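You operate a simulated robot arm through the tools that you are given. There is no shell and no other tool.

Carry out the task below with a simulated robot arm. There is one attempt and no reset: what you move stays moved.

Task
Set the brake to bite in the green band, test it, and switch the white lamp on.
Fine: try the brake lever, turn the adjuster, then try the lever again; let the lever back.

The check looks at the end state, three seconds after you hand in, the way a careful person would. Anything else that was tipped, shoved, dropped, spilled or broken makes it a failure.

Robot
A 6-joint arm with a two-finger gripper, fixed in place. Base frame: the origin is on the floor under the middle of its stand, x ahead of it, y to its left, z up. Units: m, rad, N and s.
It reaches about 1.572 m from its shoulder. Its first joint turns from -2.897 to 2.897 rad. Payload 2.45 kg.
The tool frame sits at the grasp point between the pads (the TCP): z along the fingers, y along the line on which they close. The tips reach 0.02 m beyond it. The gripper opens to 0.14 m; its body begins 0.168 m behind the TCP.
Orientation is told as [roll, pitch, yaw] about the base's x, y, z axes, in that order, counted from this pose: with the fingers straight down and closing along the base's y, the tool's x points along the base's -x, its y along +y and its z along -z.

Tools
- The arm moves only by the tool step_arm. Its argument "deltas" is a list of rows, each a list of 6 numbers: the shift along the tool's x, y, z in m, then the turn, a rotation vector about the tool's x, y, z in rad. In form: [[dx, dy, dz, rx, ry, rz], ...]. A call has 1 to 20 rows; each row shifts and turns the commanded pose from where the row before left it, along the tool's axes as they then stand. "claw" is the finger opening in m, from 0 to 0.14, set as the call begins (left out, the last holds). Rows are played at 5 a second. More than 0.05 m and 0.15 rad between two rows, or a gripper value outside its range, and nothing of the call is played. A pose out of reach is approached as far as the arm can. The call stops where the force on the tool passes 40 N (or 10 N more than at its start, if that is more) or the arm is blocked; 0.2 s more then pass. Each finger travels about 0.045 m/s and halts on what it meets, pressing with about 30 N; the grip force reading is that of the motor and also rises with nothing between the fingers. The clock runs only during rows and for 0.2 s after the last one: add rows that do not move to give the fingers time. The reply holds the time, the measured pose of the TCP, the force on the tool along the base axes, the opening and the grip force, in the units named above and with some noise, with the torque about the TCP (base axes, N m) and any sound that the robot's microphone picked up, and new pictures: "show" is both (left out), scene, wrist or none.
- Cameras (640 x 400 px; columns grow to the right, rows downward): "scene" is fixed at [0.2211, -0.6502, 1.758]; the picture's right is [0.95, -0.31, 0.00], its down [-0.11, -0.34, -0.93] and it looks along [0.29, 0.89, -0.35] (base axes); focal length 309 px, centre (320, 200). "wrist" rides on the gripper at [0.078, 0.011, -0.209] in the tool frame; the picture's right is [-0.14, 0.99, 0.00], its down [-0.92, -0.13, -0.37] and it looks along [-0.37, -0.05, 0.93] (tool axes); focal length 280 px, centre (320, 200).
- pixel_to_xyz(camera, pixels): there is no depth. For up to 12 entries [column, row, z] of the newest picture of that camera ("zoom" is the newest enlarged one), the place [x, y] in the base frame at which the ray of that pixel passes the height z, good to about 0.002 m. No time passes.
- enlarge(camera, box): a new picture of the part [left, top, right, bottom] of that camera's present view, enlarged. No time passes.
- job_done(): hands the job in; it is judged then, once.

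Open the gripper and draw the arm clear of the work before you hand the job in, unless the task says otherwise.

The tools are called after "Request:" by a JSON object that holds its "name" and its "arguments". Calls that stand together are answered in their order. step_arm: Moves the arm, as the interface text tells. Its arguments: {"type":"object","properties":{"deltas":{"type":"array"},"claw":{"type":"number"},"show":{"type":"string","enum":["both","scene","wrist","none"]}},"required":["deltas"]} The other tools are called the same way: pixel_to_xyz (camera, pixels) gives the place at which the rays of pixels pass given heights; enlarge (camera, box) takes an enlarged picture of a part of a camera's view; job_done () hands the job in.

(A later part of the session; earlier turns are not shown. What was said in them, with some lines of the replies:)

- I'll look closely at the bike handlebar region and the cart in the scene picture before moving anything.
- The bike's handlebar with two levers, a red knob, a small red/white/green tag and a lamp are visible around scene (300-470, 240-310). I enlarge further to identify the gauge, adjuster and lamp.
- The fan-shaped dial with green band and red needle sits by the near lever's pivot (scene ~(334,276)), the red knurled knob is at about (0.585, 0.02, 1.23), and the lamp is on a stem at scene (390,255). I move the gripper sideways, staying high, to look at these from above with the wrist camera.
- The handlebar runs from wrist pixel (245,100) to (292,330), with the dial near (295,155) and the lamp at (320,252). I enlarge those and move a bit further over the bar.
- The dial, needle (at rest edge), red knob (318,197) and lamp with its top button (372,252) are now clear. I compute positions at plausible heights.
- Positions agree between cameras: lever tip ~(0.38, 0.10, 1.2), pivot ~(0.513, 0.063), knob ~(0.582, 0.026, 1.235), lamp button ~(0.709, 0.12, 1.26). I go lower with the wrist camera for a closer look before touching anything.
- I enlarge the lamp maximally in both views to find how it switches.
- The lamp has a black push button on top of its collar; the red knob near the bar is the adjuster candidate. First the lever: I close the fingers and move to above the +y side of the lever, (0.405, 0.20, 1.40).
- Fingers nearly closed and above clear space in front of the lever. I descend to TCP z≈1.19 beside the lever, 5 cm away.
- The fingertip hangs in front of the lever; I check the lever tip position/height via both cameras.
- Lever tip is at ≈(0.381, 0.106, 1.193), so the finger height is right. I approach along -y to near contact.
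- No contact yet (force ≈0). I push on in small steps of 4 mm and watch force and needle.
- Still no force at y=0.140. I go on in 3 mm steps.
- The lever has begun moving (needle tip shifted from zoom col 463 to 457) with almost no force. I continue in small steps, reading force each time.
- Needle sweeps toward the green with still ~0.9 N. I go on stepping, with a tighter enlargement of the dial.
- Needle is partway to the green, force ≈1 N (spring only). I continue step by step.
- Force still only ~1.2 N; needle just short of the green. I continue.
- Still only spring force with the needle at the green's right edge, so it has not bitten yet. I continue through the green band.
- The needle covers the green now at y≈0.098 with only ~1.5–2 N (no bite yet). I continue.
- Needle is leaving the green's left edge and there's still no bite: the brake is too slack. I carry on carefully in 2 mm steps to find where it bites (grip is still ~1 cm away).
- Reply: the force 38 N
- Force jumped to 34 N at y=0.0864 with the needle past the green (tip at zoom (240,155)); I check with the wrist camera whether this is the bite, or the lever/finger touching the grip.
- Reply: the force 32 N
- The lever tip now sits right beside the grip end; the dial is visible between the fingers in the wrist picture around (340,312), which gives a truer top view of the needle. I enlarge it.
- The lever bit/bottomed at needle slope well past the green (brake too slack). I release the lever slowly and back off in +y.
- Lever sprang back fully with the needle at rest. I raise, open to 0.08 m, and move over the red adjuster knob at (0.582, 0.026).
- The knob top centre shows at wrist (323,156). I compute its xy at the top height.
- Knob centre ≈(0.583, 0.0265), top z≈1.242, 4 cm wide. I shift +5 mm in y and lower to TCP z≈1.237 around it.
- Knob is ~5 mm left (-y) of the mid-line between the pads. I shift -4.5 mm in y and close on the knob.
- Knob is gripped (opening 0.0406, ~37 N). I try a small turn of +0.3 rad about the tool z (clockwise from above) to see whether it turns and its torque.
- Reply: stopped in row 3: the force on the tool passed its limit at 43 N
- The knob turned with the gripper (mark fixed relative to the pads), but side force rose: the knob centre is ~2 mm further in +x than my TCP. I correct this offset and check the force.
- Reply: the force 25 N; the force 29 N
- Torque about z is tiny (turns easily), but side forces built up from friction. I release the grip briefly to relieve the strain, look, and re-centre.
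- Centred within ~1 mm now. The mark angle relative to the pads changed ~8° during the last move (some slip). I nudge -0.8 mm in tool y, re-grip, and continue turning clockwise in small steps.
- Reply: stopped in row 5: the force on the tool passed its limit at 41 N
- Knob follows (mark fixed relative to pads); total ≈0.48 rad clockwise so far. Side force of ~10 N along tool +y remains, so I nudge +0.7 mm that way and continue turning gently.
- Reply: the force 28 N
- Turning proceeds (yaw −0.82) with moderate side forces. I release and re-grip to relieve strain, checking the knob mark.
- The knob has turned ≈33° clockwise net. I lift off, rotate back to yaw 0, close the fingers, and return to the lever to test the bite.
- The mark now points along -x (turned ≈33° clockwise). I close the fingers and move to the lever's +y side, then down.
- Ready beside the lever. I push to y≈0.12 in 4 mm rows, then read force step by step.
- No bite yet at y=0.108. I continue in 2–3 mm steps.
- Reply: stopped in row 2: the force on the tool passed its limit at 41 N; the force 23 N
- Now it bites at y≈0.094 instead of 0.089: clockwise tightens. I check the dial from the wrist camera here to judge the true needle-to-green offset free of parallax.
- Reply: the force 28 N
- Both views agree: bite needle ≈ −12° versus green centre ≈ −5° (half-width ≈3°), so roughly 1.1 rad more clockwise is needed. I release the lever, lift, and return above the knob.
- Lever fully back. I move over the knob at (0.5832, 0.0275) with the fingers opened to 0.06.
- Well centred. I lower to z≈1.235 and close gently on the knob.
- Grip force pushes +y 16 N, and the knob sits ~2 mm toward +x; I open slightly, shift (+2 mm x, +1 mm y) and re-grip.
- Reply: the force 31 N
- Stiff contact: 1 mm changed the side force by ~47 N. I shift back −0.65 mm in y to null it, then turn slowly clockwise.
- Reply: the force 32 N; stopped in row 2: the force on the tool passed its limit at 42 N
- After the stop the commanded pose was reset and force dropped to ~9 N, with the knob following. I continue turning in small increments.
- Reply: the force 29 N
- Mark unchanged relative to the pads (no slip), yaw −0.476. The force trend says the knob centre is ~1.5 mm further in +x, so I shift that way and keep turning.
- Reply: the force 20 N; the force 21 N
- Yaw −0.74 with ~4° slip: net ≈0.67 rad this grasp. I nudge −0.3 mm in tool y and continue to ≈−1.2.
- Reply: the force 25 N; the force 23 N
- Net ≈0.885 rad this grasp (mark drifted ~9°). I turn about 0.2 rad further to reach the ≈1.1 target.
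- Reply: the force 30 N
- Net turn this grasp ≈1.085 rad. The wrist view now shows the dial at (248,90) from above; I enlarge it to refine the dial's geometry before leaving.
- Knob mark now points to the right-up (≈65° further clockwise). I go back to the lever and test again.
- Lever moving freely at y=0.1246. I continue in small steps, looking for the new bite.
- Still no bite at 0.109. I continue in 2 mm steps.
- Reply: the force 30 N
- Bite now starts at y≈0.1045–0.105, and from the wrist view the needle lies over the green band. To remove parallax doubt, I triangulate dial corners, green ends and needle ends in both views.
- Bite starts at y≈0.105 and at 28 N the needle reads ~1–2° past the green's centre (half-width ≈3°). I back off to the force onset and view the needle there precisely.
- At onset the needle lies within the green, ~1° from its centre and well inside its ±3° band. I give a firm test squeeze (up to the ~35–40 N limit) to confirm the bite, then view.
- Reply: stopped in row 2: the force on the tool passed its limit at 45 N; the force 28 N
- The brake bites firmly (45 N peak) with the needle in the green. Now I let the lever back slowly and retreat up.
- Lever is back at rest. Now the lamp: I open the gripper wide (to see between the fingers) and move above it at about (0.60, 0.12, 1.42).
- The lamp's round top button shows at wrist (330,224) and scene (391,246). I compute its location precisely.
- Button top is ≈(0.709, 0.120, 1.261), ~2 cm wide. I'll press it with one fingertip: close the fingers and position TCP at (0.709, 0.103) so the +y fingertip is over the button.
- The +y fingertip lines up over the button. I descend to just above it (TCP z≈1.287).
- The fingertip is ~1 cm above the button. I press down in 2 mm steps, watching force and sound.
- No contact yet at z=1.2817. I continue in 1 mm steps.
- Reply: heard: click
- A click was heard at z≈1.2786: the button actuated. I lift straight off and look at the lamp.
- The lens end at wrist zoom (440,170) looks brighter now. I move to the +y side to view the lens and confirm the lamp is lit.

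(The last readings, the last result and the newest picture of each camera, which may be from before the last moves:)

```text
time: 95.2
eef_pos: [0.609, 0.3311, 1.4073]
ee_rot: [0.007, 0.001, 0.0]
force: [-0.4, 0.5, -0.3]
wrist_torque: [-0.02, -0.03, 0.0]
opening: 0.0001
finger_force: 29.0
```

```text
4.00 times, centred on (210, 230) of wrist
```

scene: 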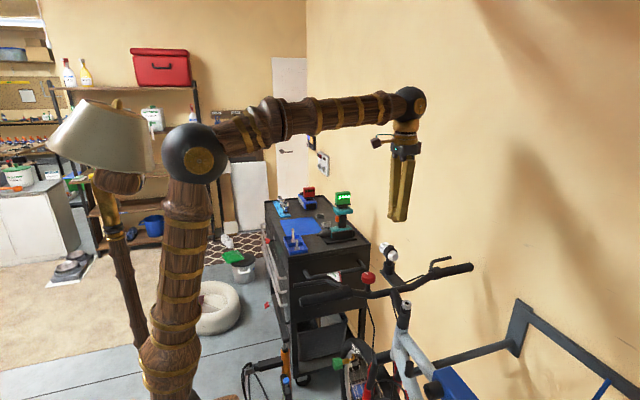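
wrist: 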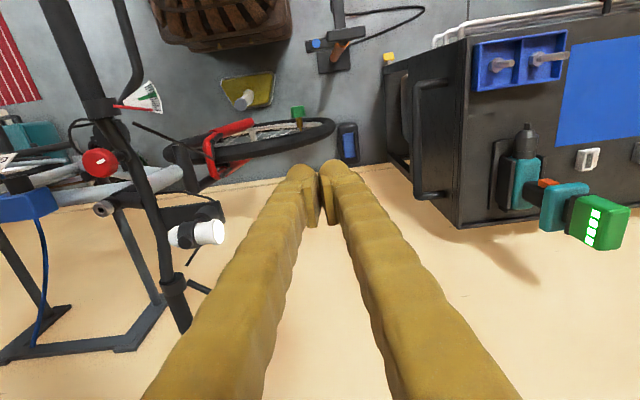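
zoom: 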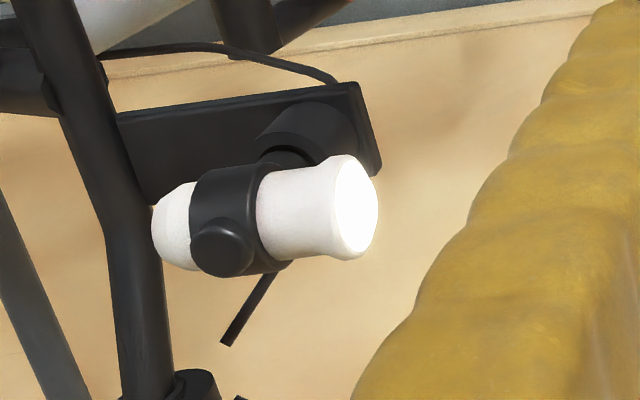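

The lens now glows bright white: the lamp is on. I open the gripper and draw the arm back toward the clear starting pose, then do a final check.

Request:
{"name": "step_arm", "arguments": {"deltas": [[0.03, 0, -0.02, 0, 0, 0], [0.035, 0, -0.02, 0, 0, 0], [0.035, 0, -0.02, 0, 0, 0], [0.035, 0, 0, 0, 0, 0], [0, 0, 0, 0, 0, 0], [0, 0, 0, 0, 0, 0], [0, 0, 0, 0, 0, 0]], "claw": 0.14, "show": "both"}}

Request:
{"name": "enlarge", "arguments": {"camera": "scene", "box": [280, 240, 408, 320]}}

Request:
{"name": "enlarge", "arguments": {"camera": "wrist", "box": [100, 130, 260, 230]}}

```text
time: 96.8
eef_pos: [0.4732, 0.3283, 1.4643]
ee_rot: [0.007, -0.001, -0.002]
force: [0.0, -0.1, 0.3]
wrist_torque: [0.01, 0.01, -0.06]
opening: 0.1402
finger_force: 0.2
```

scene: 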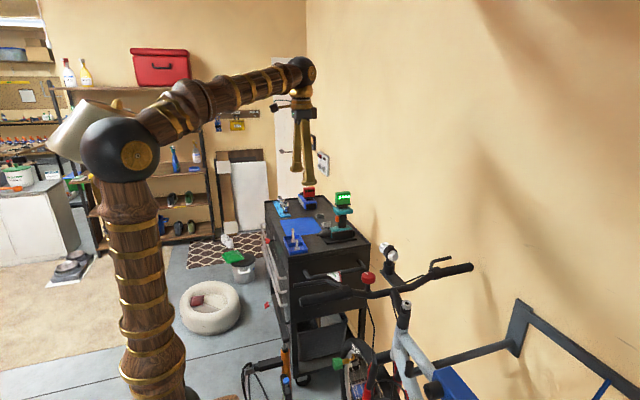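
wrist: 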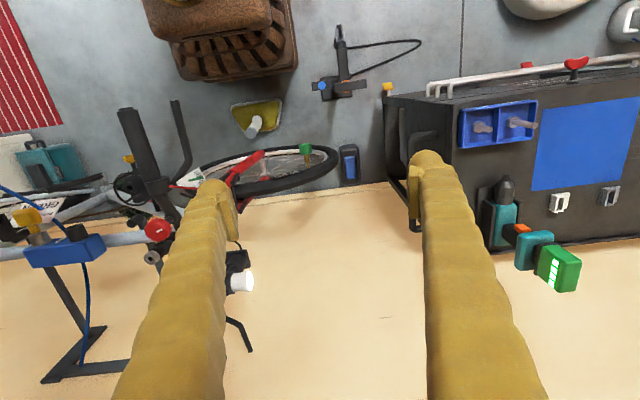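

```text
5.00 times, centred on (344, 280) of scene
```

zoom: 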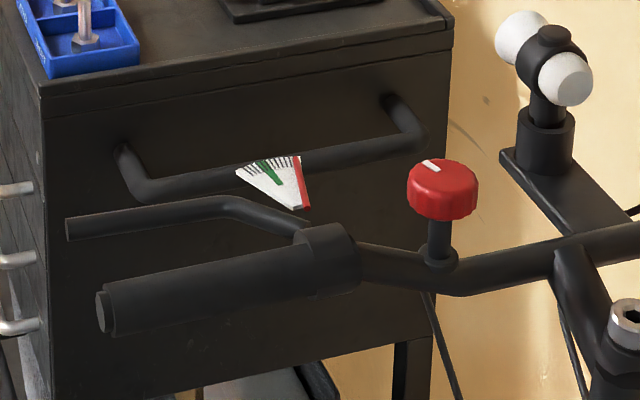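

```text
4.00 times, centred on (180, 180) of wrist
```

zoom: 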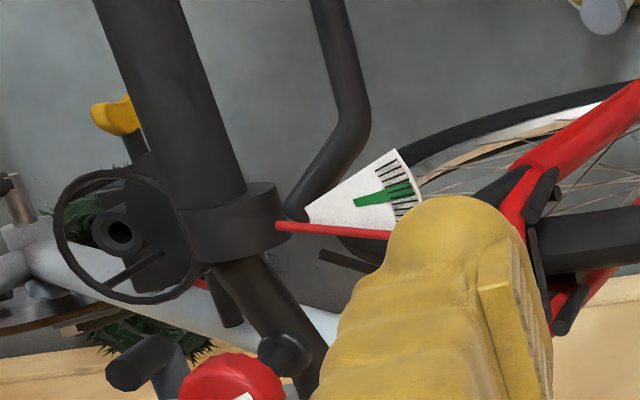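

Final pictures show the lever at rest, the lamp lit (wrist (240,282)), the arm clear with open gripper, and nothing else disturbed. I hand the job in.

Request:
{"name": "job_done", "arguments": {}}

```text
The job is handed in.
```

The brake now bites in the green band, I tested it after adjusting, and the white lamp is on. I've handed the job in and don't have the check's result.

- **Brake before:** on the first try the lever only went firm with the needle past the green band, so the brake was too slack.
- **Adjustment:** I turned the red knob clockwise in two goes, about 33° and then about 62°, trying the lever after each.
- **Final test:** the lever now bites with the needle inside the green, about 1° from its centre. The band reaches about 3° either side. I estimated these angles from the two camera views. A firm pull peaked at 45 N with the needle still in the green.
- **Lever:** I let it back slowly, and the needle is at its rest position.
- **Lamp:** I pressed the button on top of the lamp once and heard a click. The front lens now glows white.

The gripper is open and the arm is back near its starting pose. Nothing else looked disturbed in the final pictures.
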